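You operate a simulated robot arm through the tools that you are given. There is no shell and no other tool. Be economical: measure what you need, move in short steps, check, and stop when the job is done.

You are at the controls of a simulated two-armed robot. One attempt, no reset.

TASK
Sand the white slab's rough surface smooth, then wax it; hold it still for both.
Fine: cream sanding block, then the orange pad from the yellow tin; both laid back, tin shut. A coat counts when it lies all over at full strength: go over it till it gets no stronger. What is to be rubbed or washed off counts as gone when no trace of it is left.
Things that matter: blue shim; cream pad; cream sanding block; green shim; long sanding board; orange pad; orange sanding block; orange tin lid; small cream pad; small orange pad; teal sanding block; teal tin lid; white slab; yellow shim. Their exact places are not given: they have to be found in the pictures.

It is judged by the outcome, as a careful person would: the job done as asked, and still so three seconds after it is handed in. It fails if anything else is knocked over, pushed out of place, dropped, spilled or broken.

THE ROBOT
Two 7-joint arms with two-finger parallel grippers on one trunk, on a base that drives. Base frame: it is fixed to the floor where the robot stands at the start and does not move with it; the origin is under the middle of the robot, x ahead of it, y to its left, z up; the surface under the hand at the start is at about z = 88. Lengths are in cm, angles in rad, forces in N, time in s.
The left shoulder is at the start at [6, 14.4, 92.6], the right one opposite. With the tool pointing down near the work surface each hand reaches from about 30 to 72 cm from the robot's upright axis, wherever it stands, measured 20 degrees to its own side. Places, roughly: cream pad (10x7x6 cm) [60, 30, 40]; orange pad (10x7x6 cm) [50, 50, 90]; orange sanding block [100, -150, 100]; orange tin lid [80, 70, 90]; small cream pad (8x5x6 cm) [100, 60, 90]; small orange pad (8x5x6 cm) [100, 80, 90]; teal sanding block [75, 225, 125]; teal tin lid [80, 10, 90]; yellow tin [70, 40, 90]; yellow tin lid [70, 40, 90]. Payload 1.57 kg a hand.
The TCP of each hand is the grasp point between the finger pads, 3 cm short of the fingertips. In the tool frame z runs along the fingers and y along their closing line. Largest opening 11 cm; finger width 2.4, thickness 1.2; the body of the gripper, 4.8 by 11.2 cm, starts 7.8 cm behind the TCP.
Orientation is that of the tool frame in the base frame, as a unit quaternion [w, x, y, z]. With the fingers straight down and closing along the base's y, the tool's x points along the base's -x, its y along +y and its z along -z.

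THE INTERFACE
- The arms move only by the tool drive_tool. It takes "left_commands", "right_commands" or both (then of equal length, played together; a hand with none holds still); each is a list of rows, each an object (a shift or turn left out is 0, a gripper value left out holds the last) with "delta_rot": the turn, a rotation vector about the tool's x, y, z in units of 5 degrees (1.0 is 5 degrees), a list of three; "delta_pos": the shift along the tool's x, y, z in units of 25 mm (1.0 is 25 mm), a list of three; "grip": the gripper command, from -1 (fully open) to 1 (shut), values between in proportion. In form: [{"delta_rot": [ax, ay, az], "delta_pos": [tx, ty, tz], "grip": grip}, ...]. A call has 1 to 12 rows; each row shifts and turns the commanded pose from where the row before left it, along the tool's axes as they then stand. A call with a number of a shift or a turn outside -1 to 1 is refused whole. A row lasts 0.2 s, in which the tool goes at most 5 cm and 0.15 rad; a call with a longer step from one row to the next is refused whole, and so is a gripper value outside its range. Where a pose cannot be reached the arm comes as near as it can. A force on the tool above 50 N (or 10 N above the force at the start of the call, whichever is more), or a blocked arm, ends the call early, and 0.2 s more pass. The fingers move at their own pace (about 4.5 cm/s each) and stop on an object; they squeeze with about 41 N. The grip force told is the motor's: it shows also when the fingers shut on nothing. Time passes only in rows, and 0.2 s behind the last, so rows that do not move let the fingers close. The reply holds the time, the measured pose of the TCP, the force on the tool along the base axes, the opening and the grip force, in the units named above and with some noise, with the torque about the TCP (base axes, N m) and any sound that the robot's microphone picked up, and new pictures: "pictures" is both (left out), scene, wrist or none (wrist: the cameras of the hands that moved).
- Cameras (640 x 400 px; columns grow to the right, rows downward): "scene" is now at [4.67, 2.43, 154.36]; the picture's right is [0.31, -0.95, 0.00], its down [-0.65, -0.22, -0.73] and it looks along [0.69, 0.23, -0.68] (base axes); focal length 252 px, centre (320, 200). "left" rides on the left gripper at [7, -1.6, -14.1] in its tool frame; the picture's right is [0.23, 0.97, 0.00], its down [-0.86, 0.20, -0.48] and it looks along [-0.47, 0.11, 0.88] (tool axes); focal length 222 px, centre (320, 200). "right" rides on the right gripper at [7, 1.6, -14.1] in its tool frame; the picture's right is [-0.23, 0.97, 0.00], its down [-0.86, -0.20, -0.48] and it looks along [-0.47, -0.11, 0.88] (tool axes); focal length 222 px, centre (320, 200).
- raise_lower(by): slides the trunk up (or, below 0, down) by that many cm; the arms and the scene camera ride with it, the base frame stays. It gives what a move gives, with no picture.
- base_move(legs): drives the robot by 1 to 6 legs, each [ahead, left, turn to the left] in cm, cm and rad, along the robot's own axes; the way and the turn of a leg run together, so that a leg with both is an arc; at most 150 cm and 3.142 rad a leg. The arms and the cameras ride along, it lands a little off, and it stops where it bumps. It gives what a move gives, and a new picture of the scene camera.
- pan_tilt(pan, tilt): turns the head with the scene camera to pan (to the left, within 1.501 rad either way) and tilt (down, from -0.506 to 1.204), counted from straight ahead of the robot. It gives what a move gives, and a new picture of the scene camera.
- point_at(camera, pixels): for up to 12 pixels [column, row] of the newest picture of that camera ("zoom" is the newest enlarged one), the place [x, y, z] in the base frame of the surface seen there, good to about 0.2 cm. No time passes.
- zoom(camera, box): a new picture of the part [left, top, right, bottom] of that camera's present view, enlarged. No time passes.
- close_job(): hands the job in; it is judged then, once.

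Go step by step. Measure first, check grasps and placings, and put right what went wrong. The budget is 80 turns and 260 pictures, counting those below and the enlarged ones. Unless the task says otherwise, let go and move clear before handing in, and close with one line.

The tools are called as a command line: name --argument value ..., lists and objects as JSON in quotes. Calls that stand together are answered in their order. drive_tool: Moves the arms, as the interface text tells. Its arguments: {"type":"object","properties":{"left_commands":{"type":"array","items":{"type":"object","properties":{"delta_rot":{"type":"array","items":{"type":"number"}},"delta_pos":{"type":"array","items":{"type":"number"}},"grip":{"type":"number"}}}},"right_commands":{"type":"array","items":{"type":"object","properties":{"delta_rot":{"type":"array","items":{"type":"number"}},"delta_pos":{"type":"array","items":{"type":"number"}},"grip":{"type":"number"}}}},"pictures":{"type":"string","enum":["both","scene","wrist","none"]}},"required":[]} The other tools are called the same way: raise_lower (by) slides the trunk up or down; base_move (legs) drives the base; pan_tilt (pan, tilt) turns the head that bears the scene camera; point_at (camera, pixels) gives the place of the surface under pixels of a picture; zoom (camera, box) takes an enlarged picture of a part of a camera's view; close_job () hands the job in.

At the start:

```text
time_s: 0.0
left_tool_pos: [33.19, 45.08, 99.92]
left_ee_rot: [0.0, 0.0, 1.0, 0.0]
left_contact_force: [-1.2, 0.7, -0.5]
left_ft_torque: [0.01, 0.0, 0.01]
left_finger_gap: 11.03
left_grasp_force: 0.1
right_tool_pos: [38.93, 2.69, 100.02]
right_ee_rot: [0.0, 0.0, 1.0, -0.001]
right_contact_force: [0.3, -0.1, 0.0]
right_ft_torque: [-0.02, 0.03, 0.0]
right_finger_gap: 10.98
right_grasp_force: 0.2
trunk travel left (down, up): [-52.5, 6.5]
robot x, y, heading: [-0.3, -0.11, -0.0]
head pan, tilt: [0.319, 0.754]
```

scene: 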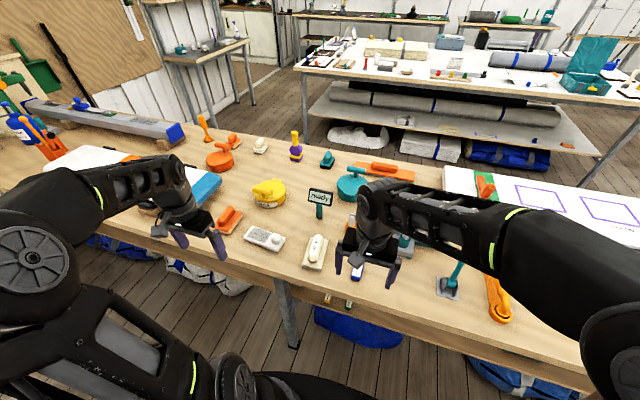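
right: 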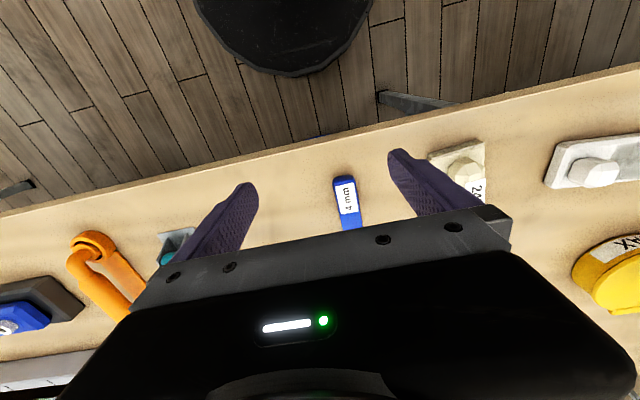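
left: 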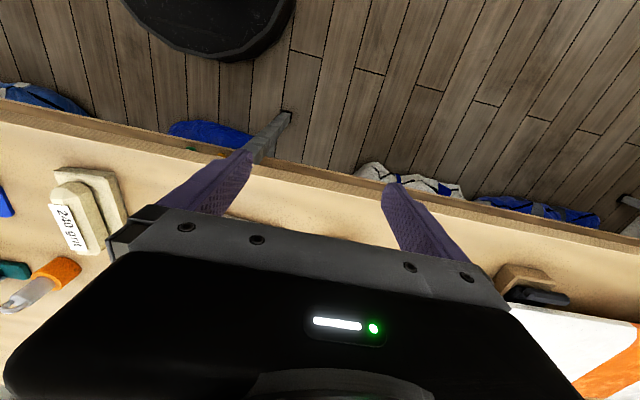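

The scene shows a bench with the yellow tin near (268,193), cream sanding block near (315,250) labelled 240 grit, orange pad near (230,218). I look closer to find the white slab and read signs.

zoom --camera "scene" --box '[180, 120, 420, 280]'

zoom --camera "scene" --box '[0, 60, 240, 220]'

zoom --camera "scene" --box '[400, 150, 640, 310]'

```text
2.50 times, centred on (300, 200) of scene
```

zoom: 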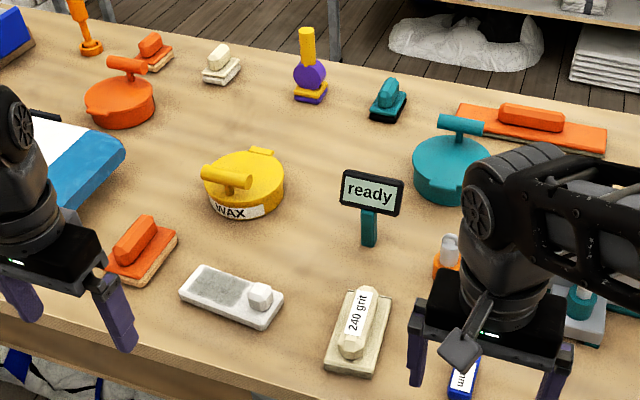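

```text
2.50 times, centred on (120, 140) of scene
```

zoom: 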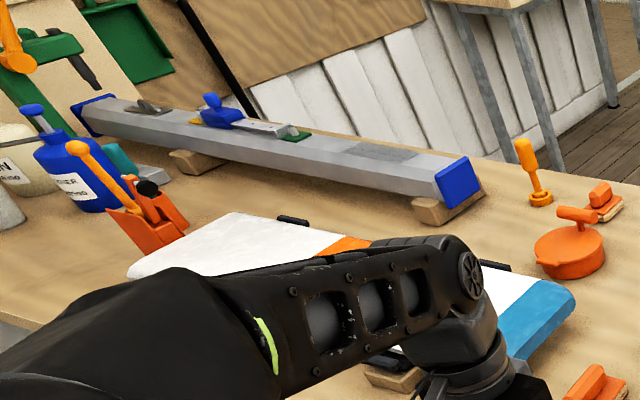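

```text
2.50 times, centred on (520, 230) of scene
```

zoom: 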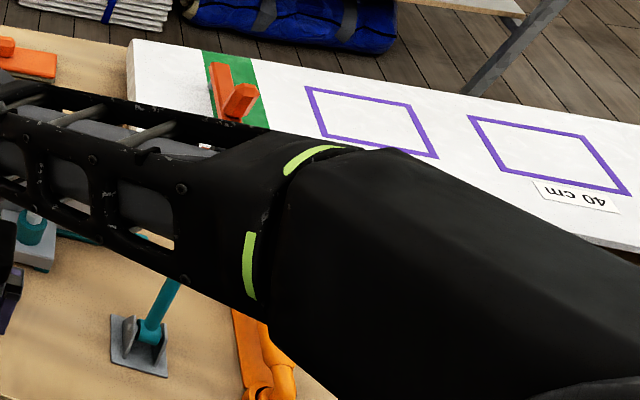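

The white slab with a rough grey patch and a knob is at zoom (230,295); let me measure the slab, block, orange pad, and tin.

zoom --camera "scene" --box '[200, 170, 350, 280]'

point_at --camera "scene" --pixels '[[255, 227], [244, 237], [276, 249], [285, 235], [284, 238], [265, 234], [315, 248], [232, 214], [262, 193], [322, 190], [301, 265], [330, 238]]'

```text
3.64 times, centred on (275, 225) of scene
```

zoom: 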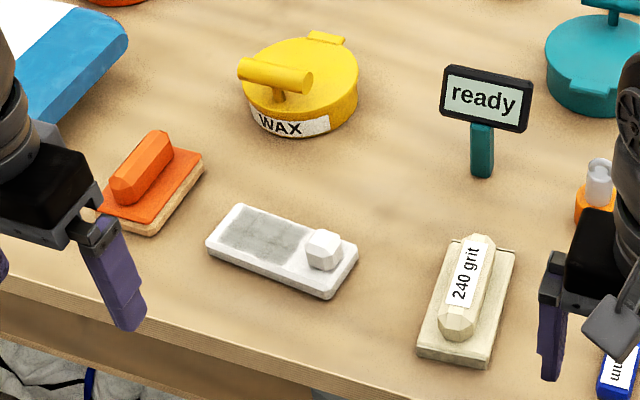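

```text
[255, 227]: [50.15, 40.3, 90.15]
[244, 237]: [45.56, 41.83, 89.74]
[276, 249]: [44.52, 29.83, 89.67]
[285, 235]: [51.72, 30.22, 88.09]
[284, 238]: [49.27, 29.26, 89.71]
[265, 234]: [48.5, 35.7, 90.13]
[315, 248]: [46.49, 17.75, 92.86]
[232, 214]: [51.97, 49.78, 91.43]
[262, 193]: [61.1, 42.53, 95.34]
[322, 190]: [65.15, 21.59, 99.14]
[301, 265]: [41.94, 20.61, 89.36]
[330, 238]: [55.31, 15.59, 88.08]
```

Measuring from the zoom: slab corners near (237,205),(208,246),(330,292),(357,248), knob (323,243), patch corners, block and pad handle ends.

point_at --camera "zoom" --pixels '[[239, 206], [209, 241], [328, 288], [354, 248], [322, 236], [308, 245], [340, 245], [245, 211], [221, 243], [278, 262], [303, 230], [324, 268]]'

point_at --camera "zoom" --pixels '[[480, 240], [455, 320], [419, 354], [485, 362], [512, 255], [452, 242], [160, 137], [122, 185], [105, 210], [152, 228], [200, 160], [455, 335]]'

point_at --camera "zoom" --pixels '[[243, 66], [305, 82], [277, 95], [300, 45], [327, 36], [248, 88], [355, 80], [285, 118], [300, 115], [482, 170], [345, 55], [275, 70]]'

```text
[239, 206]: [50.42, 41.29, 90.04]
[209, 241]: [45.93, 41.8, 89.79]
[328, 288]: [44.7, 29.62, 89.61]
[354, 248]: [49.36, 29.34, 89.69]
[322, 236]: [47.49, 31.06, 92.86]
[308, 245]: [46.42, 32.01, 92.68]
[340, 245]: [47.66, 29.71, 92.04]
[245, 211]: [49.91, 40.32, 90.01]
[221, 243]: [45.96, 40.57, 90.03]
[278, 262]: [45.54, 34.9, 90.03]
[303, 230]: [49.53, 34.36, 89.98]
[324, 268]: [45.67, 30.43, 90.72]
```

```text
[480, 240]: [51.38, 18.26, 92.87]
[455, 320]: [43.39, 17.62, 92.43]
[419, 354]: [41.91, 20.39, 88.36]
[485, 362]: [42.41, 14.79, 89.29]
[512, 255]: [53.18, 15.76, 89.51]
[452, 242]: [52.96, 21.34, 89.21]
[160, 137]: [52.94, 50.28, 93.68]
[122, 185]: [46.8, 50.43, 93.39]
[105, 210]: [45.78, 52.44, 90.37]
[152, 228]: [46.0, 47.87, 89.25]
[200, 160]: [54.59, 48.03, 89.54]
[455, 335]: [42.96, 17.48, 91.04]
```

```text
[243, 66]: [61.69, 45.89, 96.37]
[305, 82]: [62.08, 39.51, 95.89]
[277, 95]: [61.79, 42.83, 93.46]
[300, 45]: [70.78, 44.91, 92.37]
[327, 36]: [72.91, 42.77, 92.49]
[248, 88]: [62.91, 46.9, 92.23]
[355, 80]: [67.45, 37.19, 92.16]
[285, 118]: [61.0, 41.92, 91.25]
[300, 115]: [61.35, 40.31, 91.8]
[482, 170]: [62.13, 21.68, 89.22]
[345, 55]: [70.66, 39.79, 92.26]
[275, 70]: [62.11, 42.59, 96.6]
```

Slab is x 45–50, y 29–42 with patch y 34.5–40.5 and knob at (46.8,31); block handle runs along x at y≈18. I raise the left hand for a wrist view of the tin's hinge/handle.

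drive_tool --left_commands '[{"delta_pos": [0, 0, -1]}, {"delta_pos": [0, 0, -1]}, {"delta_pos": [-1, 0, -1]}, {"delta_pos": [-1, 0, -1]}, {"delta_pos": [-1, 0, -1]}, {"delta_pos": [-1, 0, 0]}, {"delta_pos": [-1, 0, 0]}, {}]' --pictures "both"

```text
time_s: 1.8
left_tool_pos: [42.32, 45.12, 109.76]
left_ee_rot: [0.001, 0.0, 1.0, 0.001]
left_contact_force: [0.3, -0.4, -0.3]
left_ft_torque: [0.03, -0.01, 0.0]
left_finger_gap: 11.0
left_grasp_force: 0.2
left hand out of reach, approached as far as the arm can: row 5, 6
right_tool_pos: [38.96, 2.77, 100.06]
right_ee_rot: [0.001, 0.0, 1.0, 0.001]
right_contact_force: [-1.6, 0.0, 0.8]
right_ft_torque: [0.01, 0.0, 0.0]
right_finger_gap: 11.0
right_grasp_force: 0.2
trunk travel left (down, up): [-52.5, 6.5]
robot x, y, heading: [-0.2, -0.03, -0.003]
head pan, tilt: [0.319, 0.754]
```

scene: 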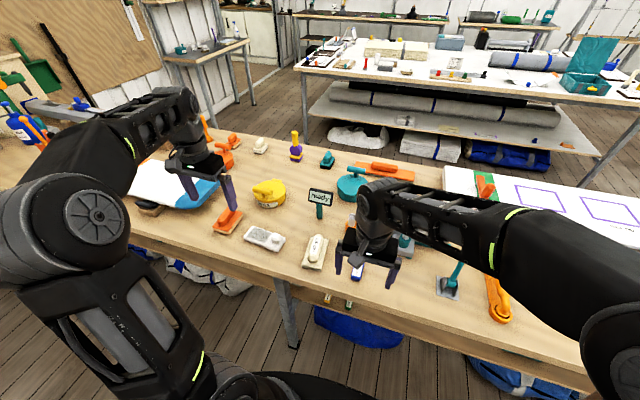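
left: 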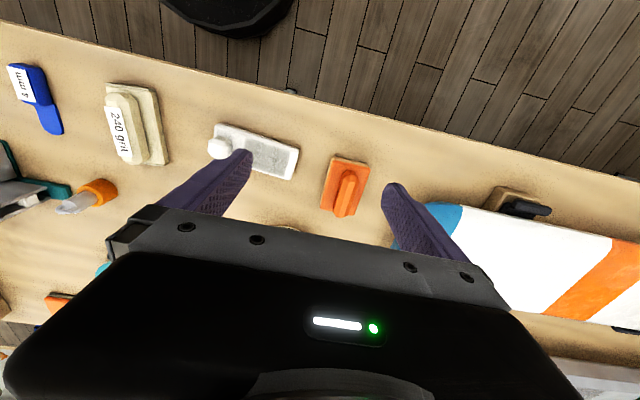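

The arm's reach is short to the tin (r≈75), so I drive left 22 cm to put the work centrally in front.

base_move --legs '[[0, 22, 0]]'

zoom --camera "scene" --box '[220, 100, 520, 290]'

```text
time_s: 3.5
left_tool_pos: [42.54, 67.13, 109.59]
left_ee_rot: [0.001, 0.001, 1.0, 0.0]
left_contact_force: [-0.3, 0.8, -0.1]
left_ft_torque: [0.0, -0.02, 0.0]
left_finger_gap: 11.0
left_grasp_force: 0.1
right_tool_pos: [38.95, 24.71, 99.98]
right_ee_rot: [0.001, 0.002, 1.0, -0.002]
right_contact_force: [0.4, 0.1, 0.2]
right_ft_torque: [-0.05, 0.01, 0.0]
right_finger_gap: 10.99
right_grasp_force: 0.0
trunk travel left (down, up): [-52.5, 6.5]
robot x, y, heading: [-0.06, 22.11, -0.004]
head pan, tilt: [0.319, 0.754]
```

scene: 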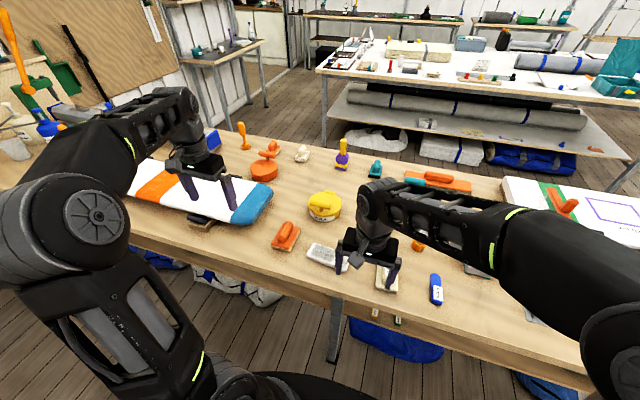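

```text
2.11 times, centred on (370, 195) of scene
```

zoom: 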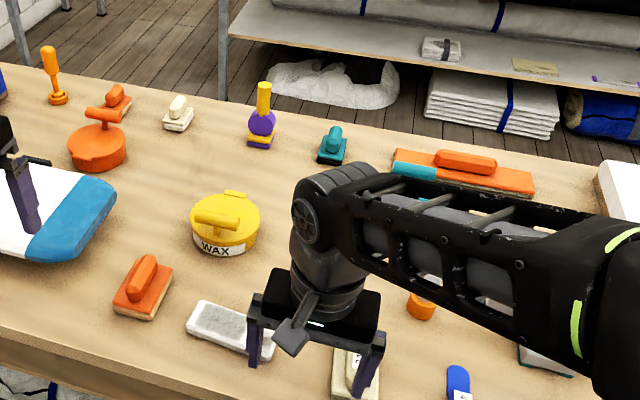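

The robot is now centred on the work; I point the head straight at it.

pan_tilt --pan 0.25 --tilt 0.85

zoom --camera "scene" --box '[240, 100, 400, 200]'

```text
time_s: 4.1
left_tool_pos: [42.53, 66.99, 109.58]
left_ee_rot: [0.0, 0.001, 1.0, 0.001]
left_contact_force: [0.7, -0.2, -0.5]
left_ft_torque: [0.01, -0.01, 0.02]
left_finger_gap: 11.02
left_grasp_force: 0.1
right_tool_pos: [38.98, 24.57, 99.91]
right_ee_rot: [0.0, 0.002, 1.0, 0.0]
right_contact_force: [0.1, -0.9, -0.2]
right_ft_torque: [-0.02, 0.02, 0.0]
right_finger_gap: 10.99
right_grasp_force: 0.1
trunk travel left (down, up): [-52.5, 6.5]
robot x, y, heading: [0.01, 22.2, 0.001]
head pan, tilt: [0.25, 0.85]
```

scene: 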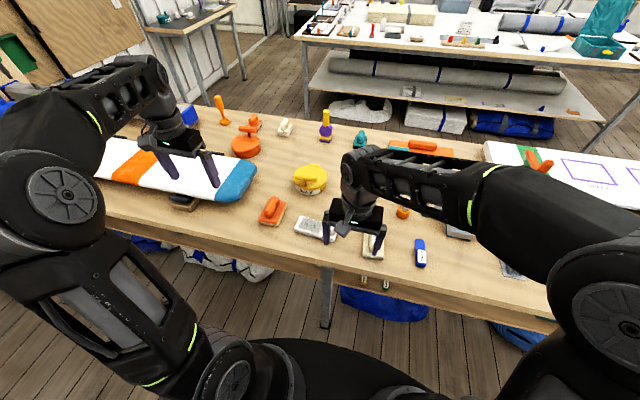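

```text
4.00 times, centred on (320, 150) of scene
```

zoom: 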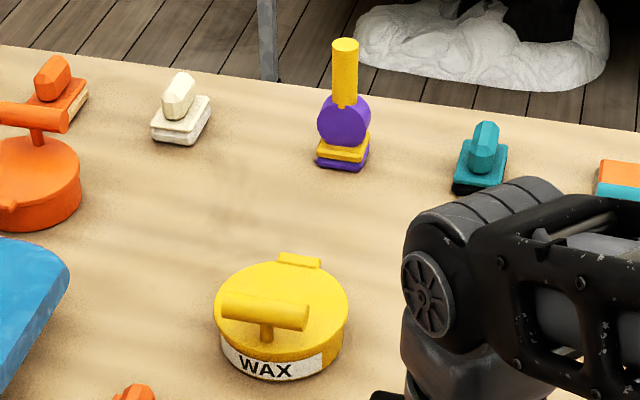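

Plan: right hand retreats to the right and turns its jaw 90°, while the left goes over to the cream block at (47.4,18).

drive_tool --left_commands '[{"delta_pos": [0, -1, 0]}, {"delta_pos": [0, -1, 0]}, {"delta_pos": [0, -1, 0]}, {"delta_pos": [0, -1, 0]}, {"delta_pos": [0, -1, 0]}, {"delta_pos": [0, -1, 0]}, {"delta_pos": [0, -1, 0]}, {"delta_pos": [0, -1, 0]}, {"delta_pos": [0, -1, 0]}, {"delta_pos": [0, -1, 0]}, {"delta_pos": [0, -1, 0]}, {"delta_pos": [0, -1, 0]}]' --right_commands '[{"delta_pos": [0, -1, 0]}, {"delta_pos": [0, -1, 0]}, {"delta_pos": [0, -1, 0]}, {"delta_pos": [0, -1, 0]}, {"delta_pos": [0, -1, 0]}, {"delta_pos": [0, -1, 0]}, {"delta_pos": [0, -1, 0]}, {"delta_pos": [0, -1, 0]}, {"delta_rot": [0, 0, -1]}, {"delta_rot": [0, 0, -1]}, {"delta_rot": [0, 0, -1]}, {"delta_rot": [0, 0, -1]}]' --pictures "none"

drive_tool --left_commands '[{"delta_pos": [0, -1, 0]}, {"delta_pos": [0, -1, 0]}, {"delta_pos": [0, -1, 0]}, {"delta_pos": [0, -1, 0.5]}, {"delta_pos": [0, -1, 0.5]}, {"delta_pos": [0, -1, 0.5]}, {"delta_pos": [-0.5, -1, 0.5]}, {"delta_pos": [-0.5, -0.9, 0.5]}, {"delta_pos": [-0.5, 0, 0]}, {"delta_pos": [-0.5, 0, 0]}, {}, {}]' --right_commands '[{"delta_rot": [0, 0, -1]}, {"delta_rot": [0, 0, -1]}, {"delta_rot": [0, 0, -1]}, {"delta_rot": [0, 0, -1]}, {"delta_rot": [0, 0, -1]}, {"delta_rot": [0, 0, -1]}, {"delta_rot": [0, 0, -1]}, {"delta_rot": [0, 0, -1]}, {"delta_rot": [0, 0, -1]}, {"delta_rot": [0, 0, -1]}, {"delta_rot": [0, 0, -1]}, {"delta_rot": [0, 0, -1]}]' --pictures "both"

```text
time_s: 6.7
left_tool_pos: [42.5, 36.98, 109.61]
left_ee_rot: [0.001, 0.002, 1.0, 0.001]
left_contact_force: [0.6, -0.4, -0.2]
left_ft_torque: [0.01, -0.01, 0.02]
left_finger_gap: 10.99
left_grasp_force: 0.1
right_tool_pos: [38.89, 4.5, 99.94]
right_ee_rot: [0.0, -0.173, 0.985, 0.0]
right_contact_force: [0.7, -1.1, 0.4]
right_ft_torque: [0.02, -0.01, 0.02]
right_finger_gap: 11.05
right_grasp_force: 0.1
trunk travel left (down, up): [-52.5, 6.5]
robot x, y, heading: [0.16, 21.79, -0.0]
head pan, tilt: [0.25, 0.85]
```

```text
time_s: 9.3
left_tool_pos: [47.59, 17.21, 103.29]
left_ee_rot: [0.001, 0.001, 1.0, 0.001]
left_contact_force: [-0.4, 1.1, 0.3]
left_ft_torque: [-0.01, 0.0, -0.05]
left_finger_gap: 11.0
left_grasp_force: 0.1
right_tool_pos: [38.93, 4.57, 99.85]
right_ee_rot: [0.0, -0.643, 0.766, 0.0]
right_contact_force: [-0.3, -0.2, -0.1]
right_ft_torque: [0.0, 0.03, 0.03]
right_finger_gap: 11.0
right_grasp_force: 0.1
trunk travel left (down, up): [-52.5, 6.5]
robot x, y, heading: [0.23, 21.91, -0.003]
head pan, tilt: [0.25, 0.85]
```

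scene: 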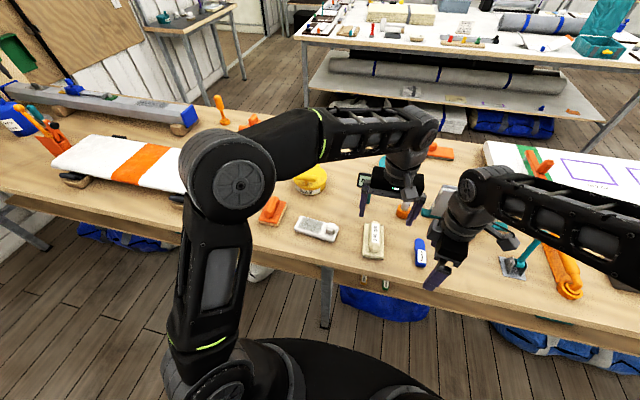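
right: 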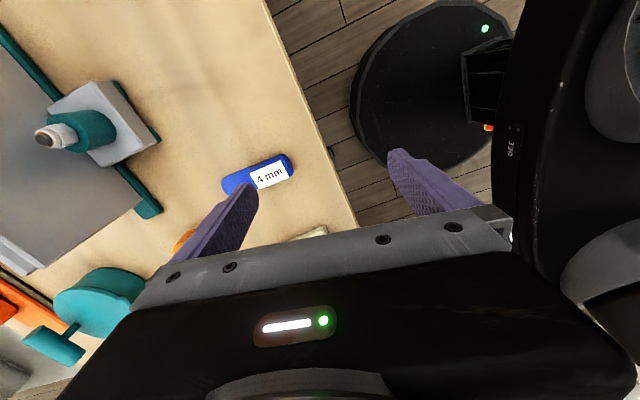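
left: 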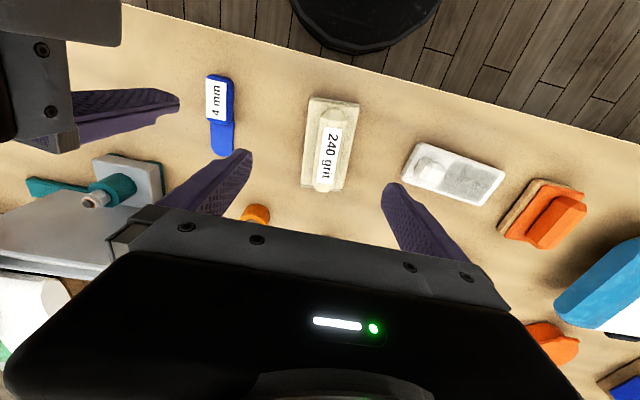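

The block (240 grit) is visible in the left view between (330,110) and (325,185). Measure it, and the slab from here.

point_at --camera "left" --pixels '[[336, 112], [326, 185], [318, 150], [350, 150], [333, 150], [310, 97], [357, 104], [303, 186], [340, 190], [430, 168], [465, 180], [440, 150]]'

zoom --camera "left" --box '[270, 80, 400, 200]'

```text
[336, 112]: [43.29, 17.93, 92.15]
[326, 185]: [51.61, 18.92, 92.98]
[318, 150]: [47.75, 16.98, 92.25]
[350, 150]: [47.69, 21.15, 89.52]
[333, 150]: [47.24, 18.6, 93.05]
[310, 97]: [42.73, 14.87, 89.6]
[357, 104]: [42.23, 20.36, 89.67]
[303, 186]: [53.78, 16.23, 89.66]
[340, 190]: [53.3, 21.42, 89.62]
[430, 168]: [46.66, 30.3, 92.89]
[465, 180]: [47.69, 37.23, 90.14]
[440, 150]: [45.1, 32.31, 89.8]
```

```text
3.33 times, centred on (335, 140) of left
```

zoom: 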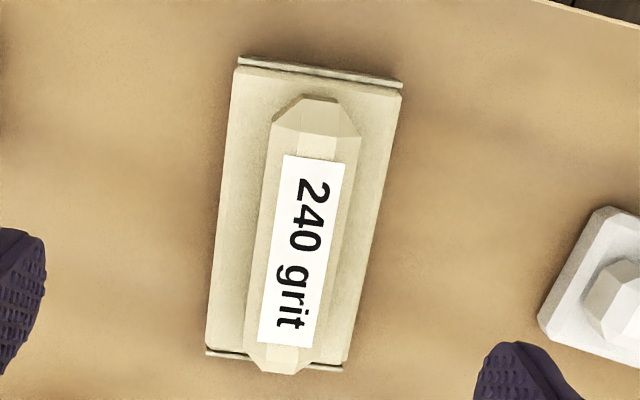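

Block centre (47.8,18.3), yaw ≈ +0.1 rad. Descend and grip with the left, while the right finishes turning and tilts.

drive_tool --left_commands '[{"delta_rot": [0, 0, -1], "delta_pos": [0, 0.44, 0]}, {"delta_rot": [0, 0, -0.2], "delta_pos": [0, 0, 0.5]}, {"delta_pos": [0, 0, 1]}, {"delta_pos": [0, 0, 1]}, {"delta_pos": [0, 0, 1]}, {"delta_pos": [0, 0, 0.35]}, {"delta_pos": [0, 0, 0.2]}, {"grip": 1}, {"grip": 1}, {"grip": 1}, {"grip": 1}, {"grip": 1}]' --right_commands '[{"delta_rot": [0, 0, -1]}, {"delta_rot": [0, 0, -1]}, {"delta_rot": [0, -1, 0]}, {"delta_rot": [0, -1, 0]}, {"delta_rot": [0, -1, 0]}, {"delta_rot": [0, -1, 0]}, {"delta_rot": [0, -1, 0]}, {"delta_rot": [0, -1, 0]}, {"delta_rot": [0, -1, 0]}, {}, {}, {}]' --pictures "both"

```text
time_s: 11.9
left_tool_pos: [47.38, 18.29, 93.37]
left_ee_rot: [0.002, -0.051, 0.999, 0.0]
left_contact_force: [-0.3, 0.3, 0.4]
left_ft_torque: [0.07, -0.01, -0.07]
left_finger_gap: 2.98
left_grasp_force: 15.6
right_tool_pos: [38.9, 4.54, 99.94]
right_ee_rot: [-0.213, 0.675, -0.674, -0.213]
right_contact_force: [0.0, 0.1, -0.6]
right_ft_torque: [0.0, -0.03, -0.01]
right_finger_gap: 11.0
right_grasp_force: 0.0
trunk travel left (down, up): [-52.5, 6.5]
robot x, y, heading: [0.17, 21.86, -0.001]
head pan, tilt: [0.25, 0.85]
```

scene: 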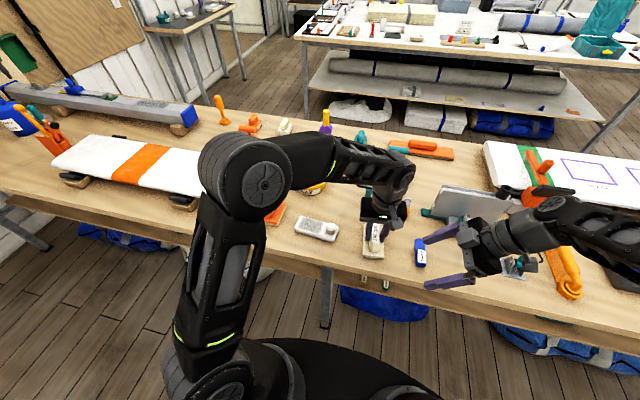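
right: 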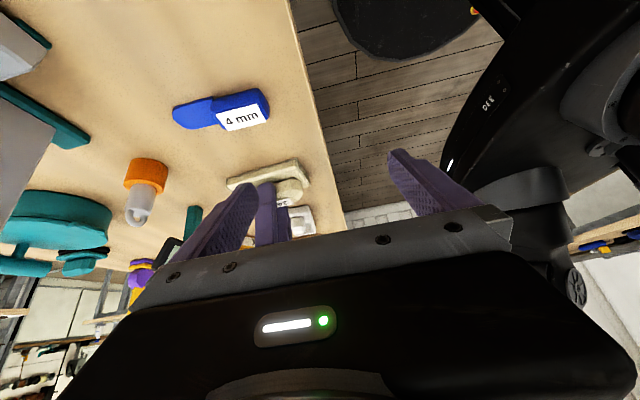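
left: 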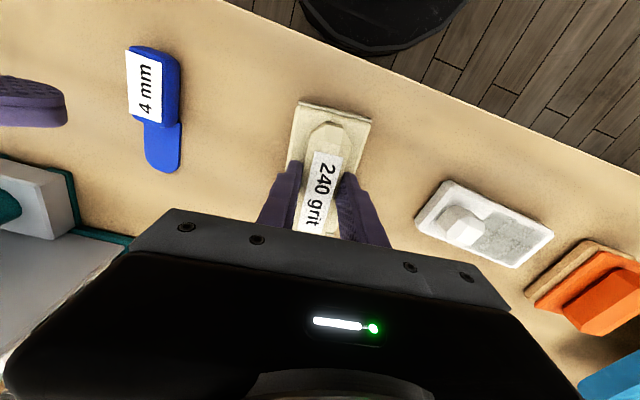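

Block is gripped (2.98 cm gap). I measure nearby things before swinging the right hand over to the knob.

point_at --camera "scene" --pixels '[[455, 198], [435, 213], [475, 205], [445, 190], [420, 250], [500, 195]]'

drive_tool --left_commands '[{"delta_pos": [0, 0, -1]}, {"delta_pos": [0, 0, -1]}, {"delta_pos": [0, 0, -1]}, {"delta_pos": [0, 1, -0.2]}, {"delta_pos": [0, 1, 0]}, {"delta_pos": [0, 1, 0]}, {"delta_pos": [0, 1, 0]}, {"delta_pos": [0, 1, 0]}, {"delta_pos": [0, 1, 0]}, {"delta_pos": [0, 1, 0]}, {"delta_pos": [0, 1, 0]}, {"delta_pos": [0, 1, 0]}]' --pictures "both"

```text
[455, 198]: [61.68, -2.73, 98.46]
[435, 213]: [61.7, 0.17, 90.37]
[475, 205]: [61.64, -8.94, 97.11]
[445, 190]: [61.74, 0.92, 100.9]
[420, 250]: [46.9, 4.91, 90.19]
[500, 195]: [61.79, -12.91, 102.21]
```

```text
time_s: 14.5
left_tool_pos: [45.11, 40.77, 101.17]
left_ee_rot: [0.001, -0.052, 0.999, 0.0]
left_contact_force: [0.7, -0.1, -1.4]
left_ft_torque: [0.0, -0.01, 0.03]
left_finger_gap: 2.9
left_grasp_force: 38.9
right_tool_pos: [38.82, 4.6, 100.03]
right_ee_rot: [0.213, -0.673, 0.676, 0.212]
right_contact_force: [-0.9, -0.5, -0.1]
right_ft_torque: [-0.02, 0.02, 0.01]
right_finger_gap: 11.01
right_grasp_force: 0.0
trunk travel left (down, up): [-52.5, 6.5]
robot x, y, heading: [-0.24, 21.67, -0.001]
head pan, tilt: [0.25, 0.85]
```

scene: 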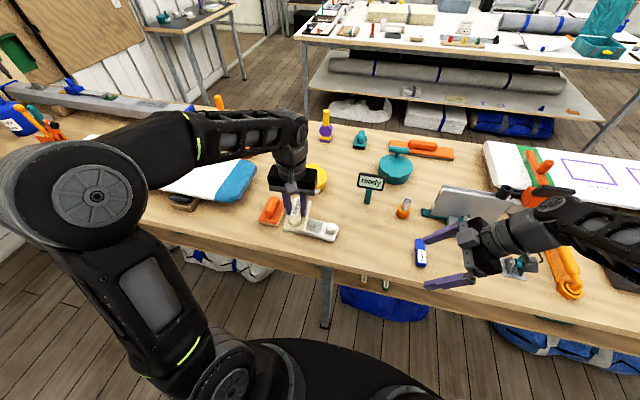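
left: 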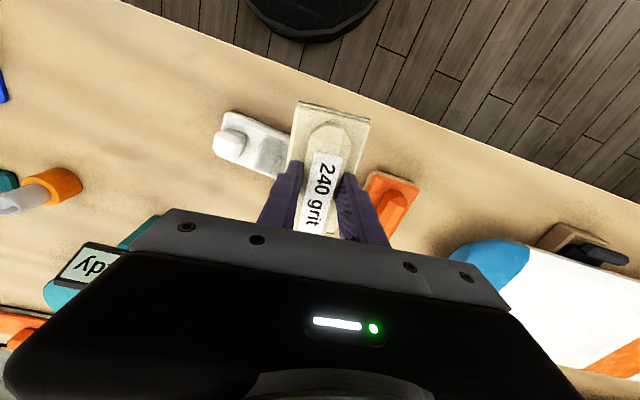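

Clear path for the right: panel is at x≈61.7. Move the right to the pre-grasp 8 cm short of the knob.

drive_tool --right_commands '[{"delta_pos": [-0.753, -0.351, 0.528]}, {"delta_pos": [-0.753, -0.351, 0.528]}, {"delta_pos": [-0.753, -0.351, 0.528]}, {"delta_pos": [-0.753, -0.351, 0.528]}, {"delta_pos": [-0.753, -0.351, 0.528]}, {"delta_pos": [-0.753, -0.351, 0.528]}, {"delta_pos": [-0.753, -0.351, 0.528]}, {"delta_pos": [-0.753, -0.351, 0.528]}, {"delta_pos": [-0.753, -0.351, 0.528]}, {}]' --pictures "both"

```text
time_s: 16.7
left_tool_pos: [45.18, 40.7, 101.28]
left_ee_rot: [0.001, -0.051, 0.999, 0.0]
left_contact_force: [-0.4, -0.5, -0.9]
left_ft_torque: [-0.01, 0.0, 0.0]
left_finger_gap: 2.95
left_grasp_force: 38.9
right_tool_pos: [46.94, 25.21, 99.96]
right_ee_rot: [0.213, -0.674, 0.675, 0.213]
right_contact_force: [-0.5, -0.1, 0.4]
right_ft_torque: [0.01, -0.01, 0.0]
right_finger_gap: 11.03
right_grasp_force: 0.1
trunk travel left (down, up): [-52.5, 6.5]
robot x, y, heading: [0.12, 22.06, 0.003]
head pan, tilt: [0.25, 0.85]
```

scene: 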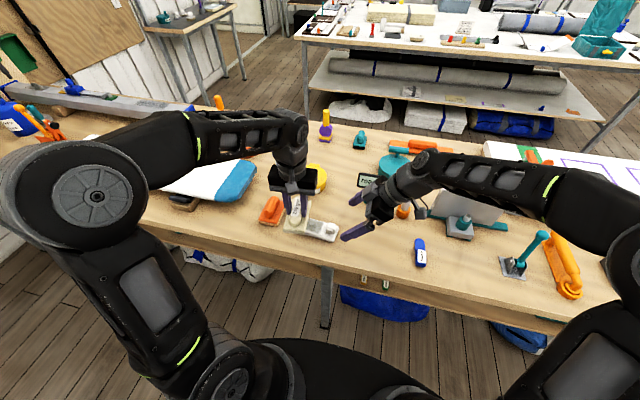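
right: 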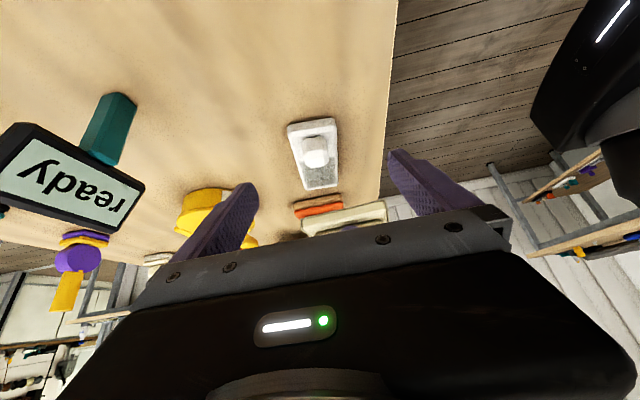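

Right hand lines up with the knob at (314,152). Verify the knob's place.

zoom --camera "right" --box '[270, 100, 370, 210]'

point_at --camera "right" --pixels '[[314, 148], [314, 162], [304, 155], [325, 150], [290, 128], [332, 121], [305, 188], [337, 182]]'

```text
3.64 times, centred on (320, 155) of right
```

zoom: 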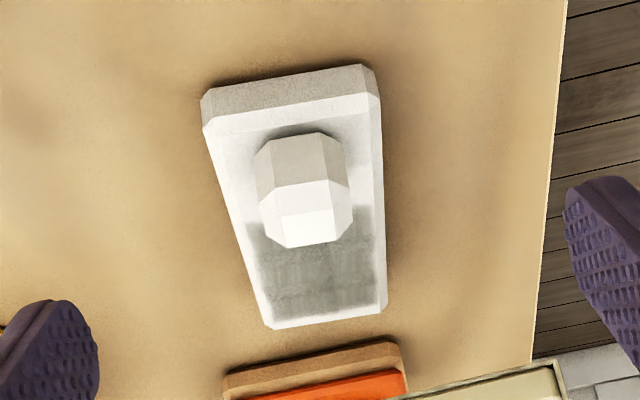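

```text
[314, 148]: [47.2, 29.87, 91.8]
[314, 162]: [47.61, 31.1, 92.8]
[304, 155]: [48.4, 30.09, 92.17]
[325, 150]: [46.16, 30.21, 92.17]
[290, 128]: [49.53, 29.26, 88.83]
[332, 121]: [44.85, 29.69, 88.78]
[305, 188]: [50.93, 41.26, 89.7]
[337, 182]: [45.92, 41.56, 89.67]
```

Knob centre ≈(47.15,31,91.5). Advance along the tool, align yaw by 5° and close.

drive_tool --right_commands '[{"delta_rot": [0, 0, 1], "delta_pos": [0, -0.08, 0]}, {"delta_pos": [0, 0, 0.8]}, {"delta_pos": [0, 0, 0.8]}, {"delta_pos": [0, 0, 0.8]}, {"delta_pos": [0, 0, 0.5]}, {"delta_pos": [0, 0, 0.3]}, {}, {"grip": 1}, {"grip": 1}, {"grip": 1}, {"grip": 1}, {"grip": 1}]' --pictures "both"

```text
time_s: 19.3
left_tool_pos: [45.19, 40.72, 101.22]
left_ee_rot: [0.0, -0.052, 0.999, 0.001]
left_contact_force: [0.1, 0.7, -1.8]
left_ft_torque: [-0.02, 0.03, -0.02]
left_finger_gap: 2.94
left_grasp_force: 39.1
right_tool_pos: [47.23, 29.85, 93.5]
right_ee_rot: [0.203, -0.645, 0.703, 0.222]
right_contact_force: [0.5, -0.2, 2.6]
right_ft_torque: [0.12, -0.15, -0.06]
right_finger_gap: 2.72
right_grasp_force: 14.0
trunk travel left (down, up): [-52.5, 6.5]
robot x, y, heading: [0.32, 21.8, -0.003]
head pan, tilt: [0.25, 0.85]
```

scene: 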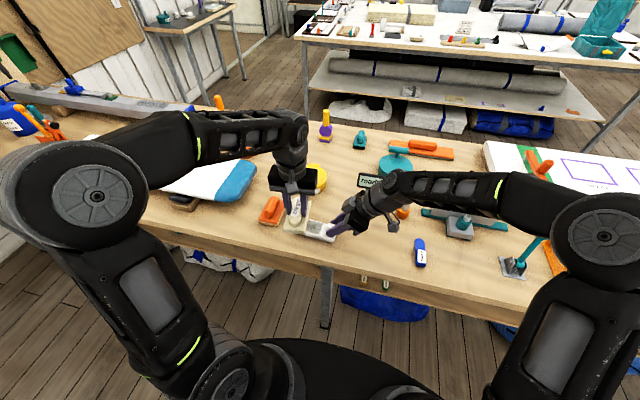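
right: 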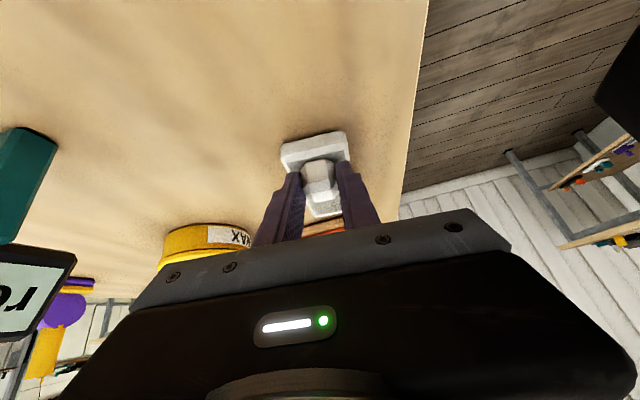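

Knob is held (2.72 cm). Bring the block over the patch centre, aligned to the slab, and lower to contact.

drive_tool --left_commands '[{"delta_pos": [-0.5, -0.4, 0], "delta_rot": [0, 0, 1]}, {"delta_pos": [-0.5, -0.4, 0], "delta_rot": [0, 0, 1]}, {"delta_pos": [0, -0.4, 0.5], "delta_rot": [0, 0, 0.2]}, {"delta_pos": [0, 0, 0.8]}, {"delta_pos": [0, 0, 0.8]}, {"delta_pos": [0, 0, 0.2]}, {"delta_pos": [0, 0, 0.1]}, {}]' --pictures "both"

```text
time_s: 21.1
left_tool_pos: [47.68, 37.86, 95.47]
left_ee_rot: [0.001, 0.044, 0.999, 0.0]
left_contact_force: [-0.9, -0.8, 12.1]
left_ft_torque: [-0.04, 0.47, 0.03]
left_finger_gap: 2.89
left_grasp_force: 38.4
right_tool_pos: [47.1, 29.83, 93.41]
right_ee_rot: [0.203, -0.644, 0.704, 0.221]
right_contact_force: [1.0, 2.6, -0.1]
right_ft_torque: [0.08, -0.84, -0.04]
right_finger_gap: 2.67
right_grasp_force: 37.5
trunk travel left (down, up): [-52.5, 6.5]
robot x, y, heading: [-0.02, 22.12, -0.007]
head pan, tilt: [0.25, 0.85]
```

scene: 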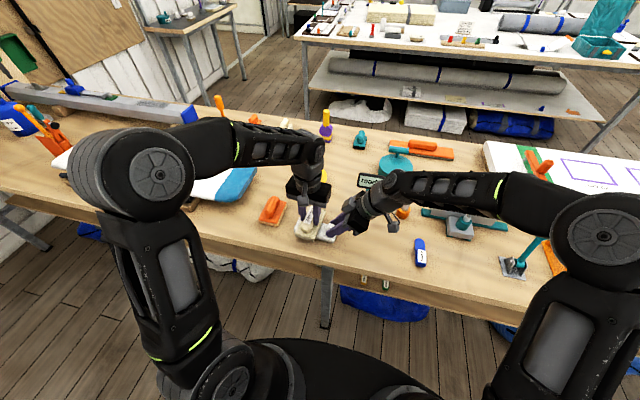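
left: 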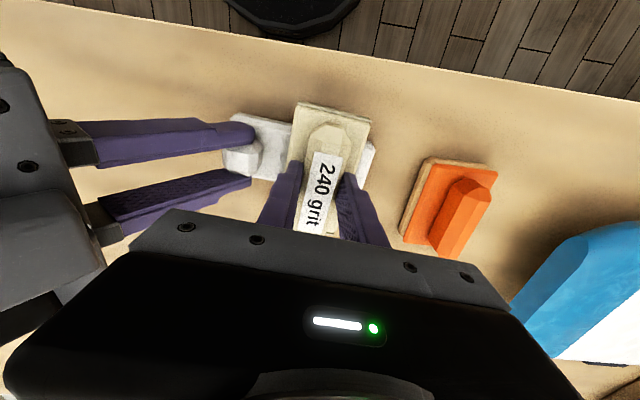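

Contact at 12 N with slab held. Rub with strokes along x, then shifted right and left.

drive_tool --left_commands '[{"delta_pos": [-0.8, 0, 0]}, {"delta_pos": [0.8, 0, 0]}, {"delta_pos": [0.8, 0, 0]}, {"delta_pos": [-0.8, -0.5, 0]}, {"delta_pos": [-0.8, 0, 0]}, {"delta_pos": [0.8, 0, 0]}, {"delta_pos": [0.8, 0, 0]}, {"delta_pos": [-0.8, 0.5, 0]}, {"delta_pos": [0, 0.5, 0]}, {"delta_pos": [-0.8, 0, 0]}, {"delta_pos": [0.8, 0, 0]}, {"delta_pos": [0.8, 0, 0]}]' --pictures "none"

drive_tool --left_commands '[{"delta_pos": [-0.8, 0, 0]}, {"delta_pos": [-0.8, -0.5, 0]}, {"delta_pos": [0.8, 0, 0]}, {"delta_pos": [0.8, 0, 0]}, {"delta_pos": [-0.8, -0.5, 0]}, {"delta_pos": [-0.8, 0, 0]}, {"delta_pos": [0.8, 0, 0]}, {"delta_pos": [0.8, 0, 0]}, {"delta_pos": [-0.8, 0.5, 0]}, {"delta_pos": [0, 0, 0]}, {"delta_pos": [0, 0, -1]}, {"delta_pos": [0, 1, -1]}]' --pictures "both"

```text
time_s: 23.7
left_tool_pos: [45.92, 39.19, 95.39]
left_ee_rot: [0.003, 0.045, 0.999, 0.0]
left_contact_force: [8.5, 1.4, 9.4]
left_ft_torque: [0.04, -0.34, 0.02]
left_finger_gap: 2.92
left_grasp_force: 39.0
right_tool_pos: [46.91, 29.8, 93.4]
right_ee_rot: [0.203, -0.644, 0.703, 0.223]
right_contact_force: [-6.2, -2.1, 3.7]
right_ft_torque: [0.31, -0.63, 0.25]
right_finger_gap: 2.69
right_grasp_force: 37.7
trunk travel left (down, up): [-52.5, 6.5]
robot x, y, heading: [0.25, 21.82, -0.009]
head pan, tilt: [0.25, 0.85]
```

```text
time_s: 26.3
left_tool_pos: [47.91, 40.42, 100.31]
left_ee_rot: [0.0, 0.045, 0.999, 0.001]
left_contact_force: [0.1, -1.1, -1.6]
left_ft_torque: [0.01, 0.06, -0.02]
left_finger_gap: 2.91
left_grasp_force: 39.1
right_tool_pos: [47.23, 29.78, 93.44]
right_ee_rot: [0.204, -0.644, 0.704, 0.221]
right_contact_force: [0.2, 0.7, 6.9]
right_ft_torque: [0.31, -0.25, -0.21]
right_finger_gap: 2.65
right_grasp_force: 37.8
trunk travel left (down, up): [-52.5, 6.5]
robot x, y, heading: [0.18, 21.76, -0.0]
head pan, tilt: [0.25, 0.85]
```

scene: 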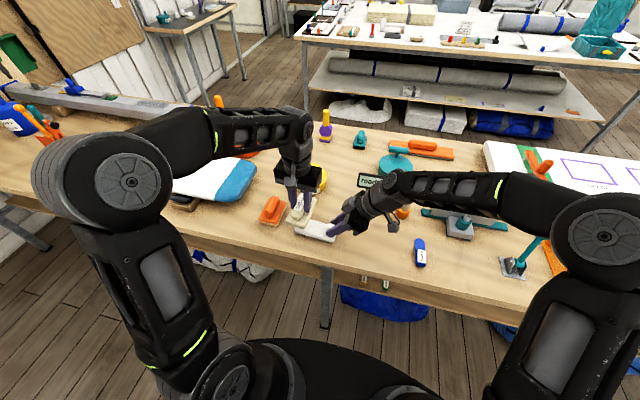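
left: 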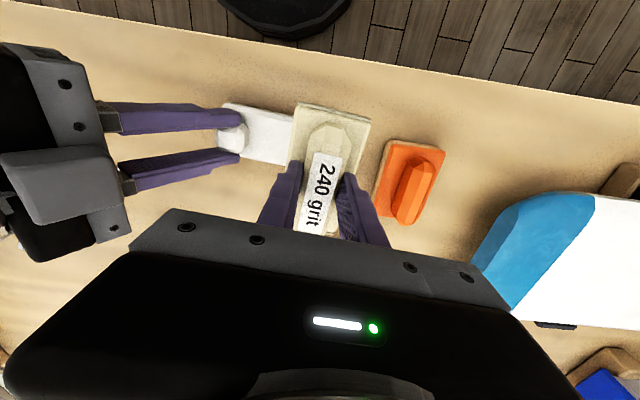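

The visible part looks white now; move the block aside (left/up) to inspect the whole patch.

drive_tool --left_commands '[{"delta_pos": [0.5, 1, -0.5]}, {"delta_pos": [0.5, 1, -0.3]}, {"delta_pos": [0, 1, 0]}, {"delta_pos": [0, 1, 0]}, {}]' --pictures "wrist"

zoom --camera "scene" --box '[280, 200, 360, 255]'

zoom --camera "left" --box '[130, 90, 290, 190]'

```text
time_s: 27.5
left_tool_pos: [46.38, 50.53, 102.4]
left_ee_rot: [0.001, 0.045, 0.999, 0.001]
left_contact_force: [-0.4, -0.2, -1.8]
left_ft_torque: [0.0, 0.03, 0.01]
left_finger_gap: 2.9
left_grasp_force: 38.5
right_tool_pos: [47.1, 29.89, 93.46]
right_ee_rot: [0.204, -0.644, 0.704, 0.221]
right_contact_force: [0.4, -1.4, 11.1]
right_ft_torque: [0.21, -0.33, -0.06]
right_finger_gap: 2.64
right_grasp_force: 37.8
trunk travel left (down, up): [-52.5, 6.5]
robot x, y, heading: [0.19, 21.93, 0.001]
head pan, tilt: [0.25, 0.85]
```

left: 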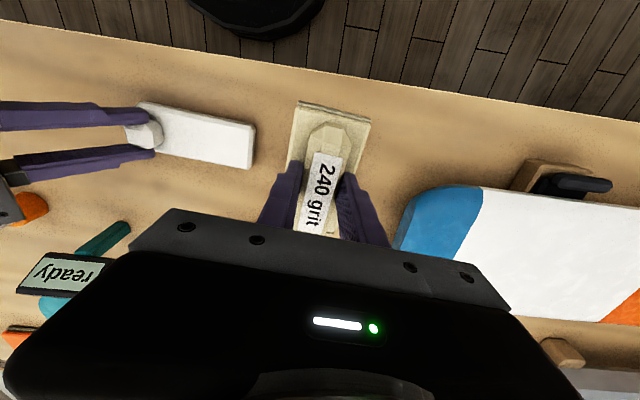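

```text
7.27 times, centred on (320, 228) of scene
```

zoom: 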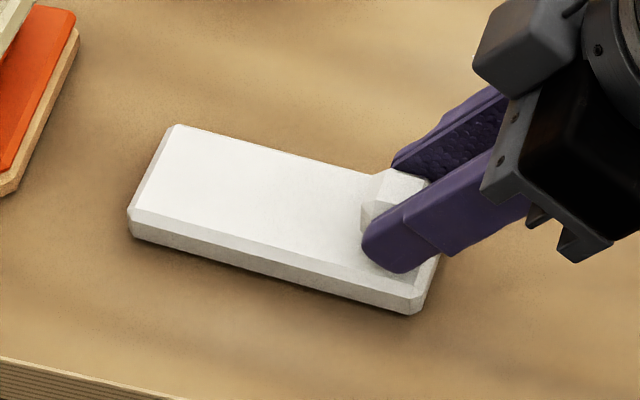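

```text
4.00 times, centred on (210, 140) of left
```

zoom: 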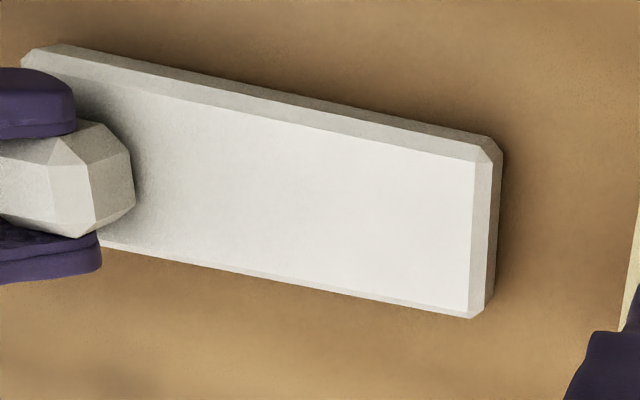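

The patch is gone in both zooms. For safety I do one more short pass over it, then lift the block off.

drive_tool --left_commands '[{"delta_pos": [-0.25, -1, 0]}, {"delta_pos": [-0.25, -1, 0]}, {"delta_pos": [-0.25, -1, 0]}, {"delta_pos": [-0.25, -1, 0]}, {"delta_pos": [0, -1, 0.8]}, {"delta_pos": [0, 0, 1]}, {"delta_pos": [0, 0, 0.8]}, {"delta_pos": [0, 0, 0.2]}, {"delta_pos": [-0.6, 0, 0]}, {"delta_pos": [0.6, 0, 0]}, {"delta_pos": [0.6, -0.5, 0]}, {"delta_pos": [-0.6, 0, 0]}]' --pictures "none"

drive_tool --left_commands '[{"delta_pos": [-0.6, 0, 0]}, {"delta_pos": [0.6, 0, 0]}, {"delta_pos": [0.6, 0.5, 0]}, {"delta_pos": [-0.6, 0.5, 0]}, {"delta_pos": [-0.6, 0, 0]}, {"delta_pos": [0.6, 0, 0]}, {"delta_pos": [0.6, 0, 0]}, {"delta_pos": [-0.6, -0.5, 0]}, {"delta_pos": [0, 0, -0.2]}, {"delta_pos": [0, 0, -1]}, {"delta_pos": [0, 1, -1]}, {"delta_pos": [0, 1, -0.6]}]' --pictures "none"

```text
time_s: 30.1
left_tool_pos: [47.28, 36.55, 95.34]
left_ee_rot: [-0.001, 0.044, 0.999, 0.0]
left_contact_force: [-11.8, 1.2, 12.9]
left_ft_torque: [0.03, 0.78, -0.08]
left_finger_gap: 2.94
left_grasp_force: 38.6
right_tool_pos: [47.24, 29.75, 93.31]
right_ee_rot: [0.204, -0.643, 0.705, 0.22]
right_contact_force: [9.3, -1.1, -0.7]
right_ft_torque: [-0.34, -0.77, -0.39]
right_finger_gap: 2.68
right_grasp_force: 38.2
trunk travel left (down, up): [-52.5, 6.5]
robot x, y, heading: [-0.03, 21.87, -0.0]
head pan, tilt: [0.25, 0.85]
```

```text
time_s: 32.7
left_tool_pos: [48.11, 42.75, 102.33]
left_ee_rot: [0.001, 0.045, 0.999, 0.0]
left_contact_force: [-1.3, -0.3, -1.1]
left_ft_torque: [-0.01, 0.02, -0.01]
left_finger_gap: 2.93
left_grasp_force: 39.1
right_tool_pos: [47.07, 29.8, 93.36]
right_ee_rot: [0.204, -0.643, 0.704, 0.221]
right_contact_force: [-0.2, 0.6, 5.1]
right_ft_torque: [0.01, -0.14, 0.0]
right_finger_gap: 2.67
right_grasp_force: 37.8
trunk travel left (down, up): [-52.5, 6.5]
robot x, y, heading: [-0.17, 22.31, -0.001]
head pan, tilt: [0.25, 0.85]
```

Sanding done. Release the knob and retreat the right hand, so the left can lay the block back.

drive_tool --right_commands '[{"grip": -1}, {"grip": -1}, {"grip": -1}, {"grip": -1}, {"delta_pos": [0, 0, -0.8]}, {"delta_pos": [0, 0, -0.8]}, {"delta_pos": [0, 0, -0.8]}, {"delta_pos": [0, 0, -0.8]}, {"delta_pos": [0.753, 0.351, -0.528]}, {"delta_pos": [0.753, 0.351, -0.528]}, {"delta_pos": [0.753, 0.351, -0.528]}, {"delta_pos": [0.753, 0.351, -0.528]}]' --pictures "none"

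drive_tool --right_commands '[{"delta_pos": [0.753, 0.351, -0.528]}, {"delta_pos": [0.753, 0.351, -0.528]}, {"delta_pos": [0.753, 0.351, -0.528]}, {"delta_pos": [0.753, 0.351, -0.528]}, {"delta_pos": [0.753, 0.351, -0.528]}, {}, {}, {}, {}, {}]' --left_commands '[{"delta_pos": [0, 0, 0], "delta_rot": [0, 0, -1]}, {"delta_pos": [0, 0, 0], "delta_rot": [0, 0, -1]}, {"delta_rot": [0, 0, -0.2]}, {"delta_pos": [0, -1, 0]}, {"delta_pos": [0, -1, 0]}, {"delta_pos": [0, -1, 0]}, {"delta_pos": [0, -1, 0]}, {"delta_pos": [0, -1, 0]}, {"delta_pos": [0, -1, 0]}, {"delta_pos": [0, -1, 0]}]' --pictures "scene"

```text
time_s: 35.3
left_tool_pos: [48.17, 42.73, 102.41]
left_ee_rot: [0.002, 0.044, 0.999, 0.001]
left_contact_force: [0.3, -0.5, -2.4]
left_ft_torque: [0.0, 0.0, -0.02]
left_finger_gap: 2.93
left_grasp_force: 39.4
right_tool_pos: [42.75, 16.38, 100.1]
right_ee_rot: [0.204, -0.644, 0.703, 0.222]
right_contact_force: [0.1, 0.1, 0.0]
right_ft_torque: [-0.02, -0.02, -0.01]
right_finger_gap: 10.99
right_grasp_force: 0.0
trunk travel left (down, up): [-52.5, 6.5]
robot x, y, heading: [0.21, 22.26, -0.003]
head pan, tilt: [0.25, 0.85]
```

```text
time_s: 37.5
left_tool_pos: [49.86, 25.48, 102.35]
left_ee_rot: [0.001, -0.052, 0.999, 0.001]
left_contact_force: [-0.2, 0.3, -0.1]
left_ft_torque: [0.01, -0.01, 0.04]
left_finger_gap: 2.92
left_grasp_force: 39.0
right_tool_pos: [37.71, 5.19, 100.47]
right_ee_rot: [0.204, -0.643, 0.705, 0.221]
right_contact_force: [0.1, -1.0, 0.4]
right_ft_torque: [0.01, -0.01, 0.01]
right_finger_gap: 10.98
right_grasp_force: 0.0
trunk travel left (down, up): [-52.5, 6.5]
robot x, y, heading: [-0.03, 21.88, -0.001]
head pan, tilt: [0.25, 0.85]
```

scene: 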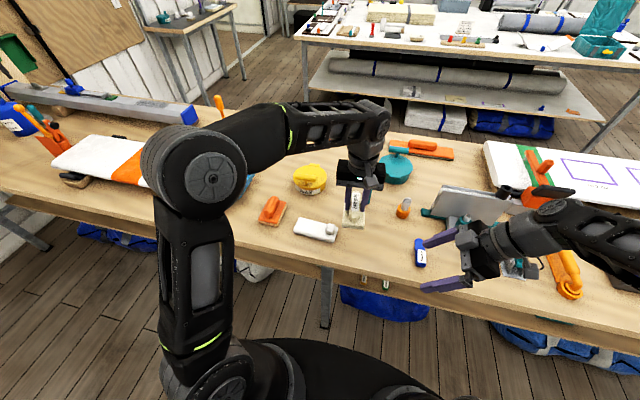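

Lower the block onto its old place (47.4,18.3).

drive_tool --left_commands '[{"delta_pos": [0.4, -0.92, 0]}, {"delta_pos": [0.4, -0.92, 0]}, {"delta_pos": [0.47, -0.92, 0]}, {"delta_pos": [0, 0, 1]}, {"delta_pos": [0, 0, 1]}, {"delta_pos": [0, 0, 1]}, {"delta_pos": [0, 0, 0.4]}, {"delta_pos": [0, 0, 0.18]}, {}]' --pictures "wrist"

```text
time_s: 39.5
left_tool_pos: [47.57, 18.19, 93.4]
left_ee_rot: [0.001, -0.051, 0.999, 0.0]
left_contact_force: [-0.5, 1.0, 2.5]
left_ft_torque: [-0.03, -0.18, 0.08]
left_finger_gap: 2.93
left_grasp_force: 38.8
right_tool_pos: [37.65, 5.24, 100.55]
right_ee_rot: [0.203, -0.644, 0.704, 0.221]
right_contact_force: [-0.8, -0.5, -0.1]
right_ft_torque: [0.0, -0.02, 0.04]
right_finger_gap: 11.01
right_grasp_force: 0.1
trunk travel left (down, up): [-52.5, 6.5]
robot x, y, heading: [-0.06, 22.1, 0.002]
head pan, tilt: [0.25, 0.85]
```

left: 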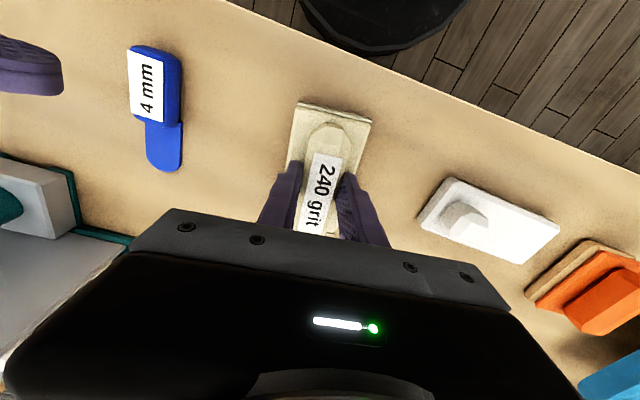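

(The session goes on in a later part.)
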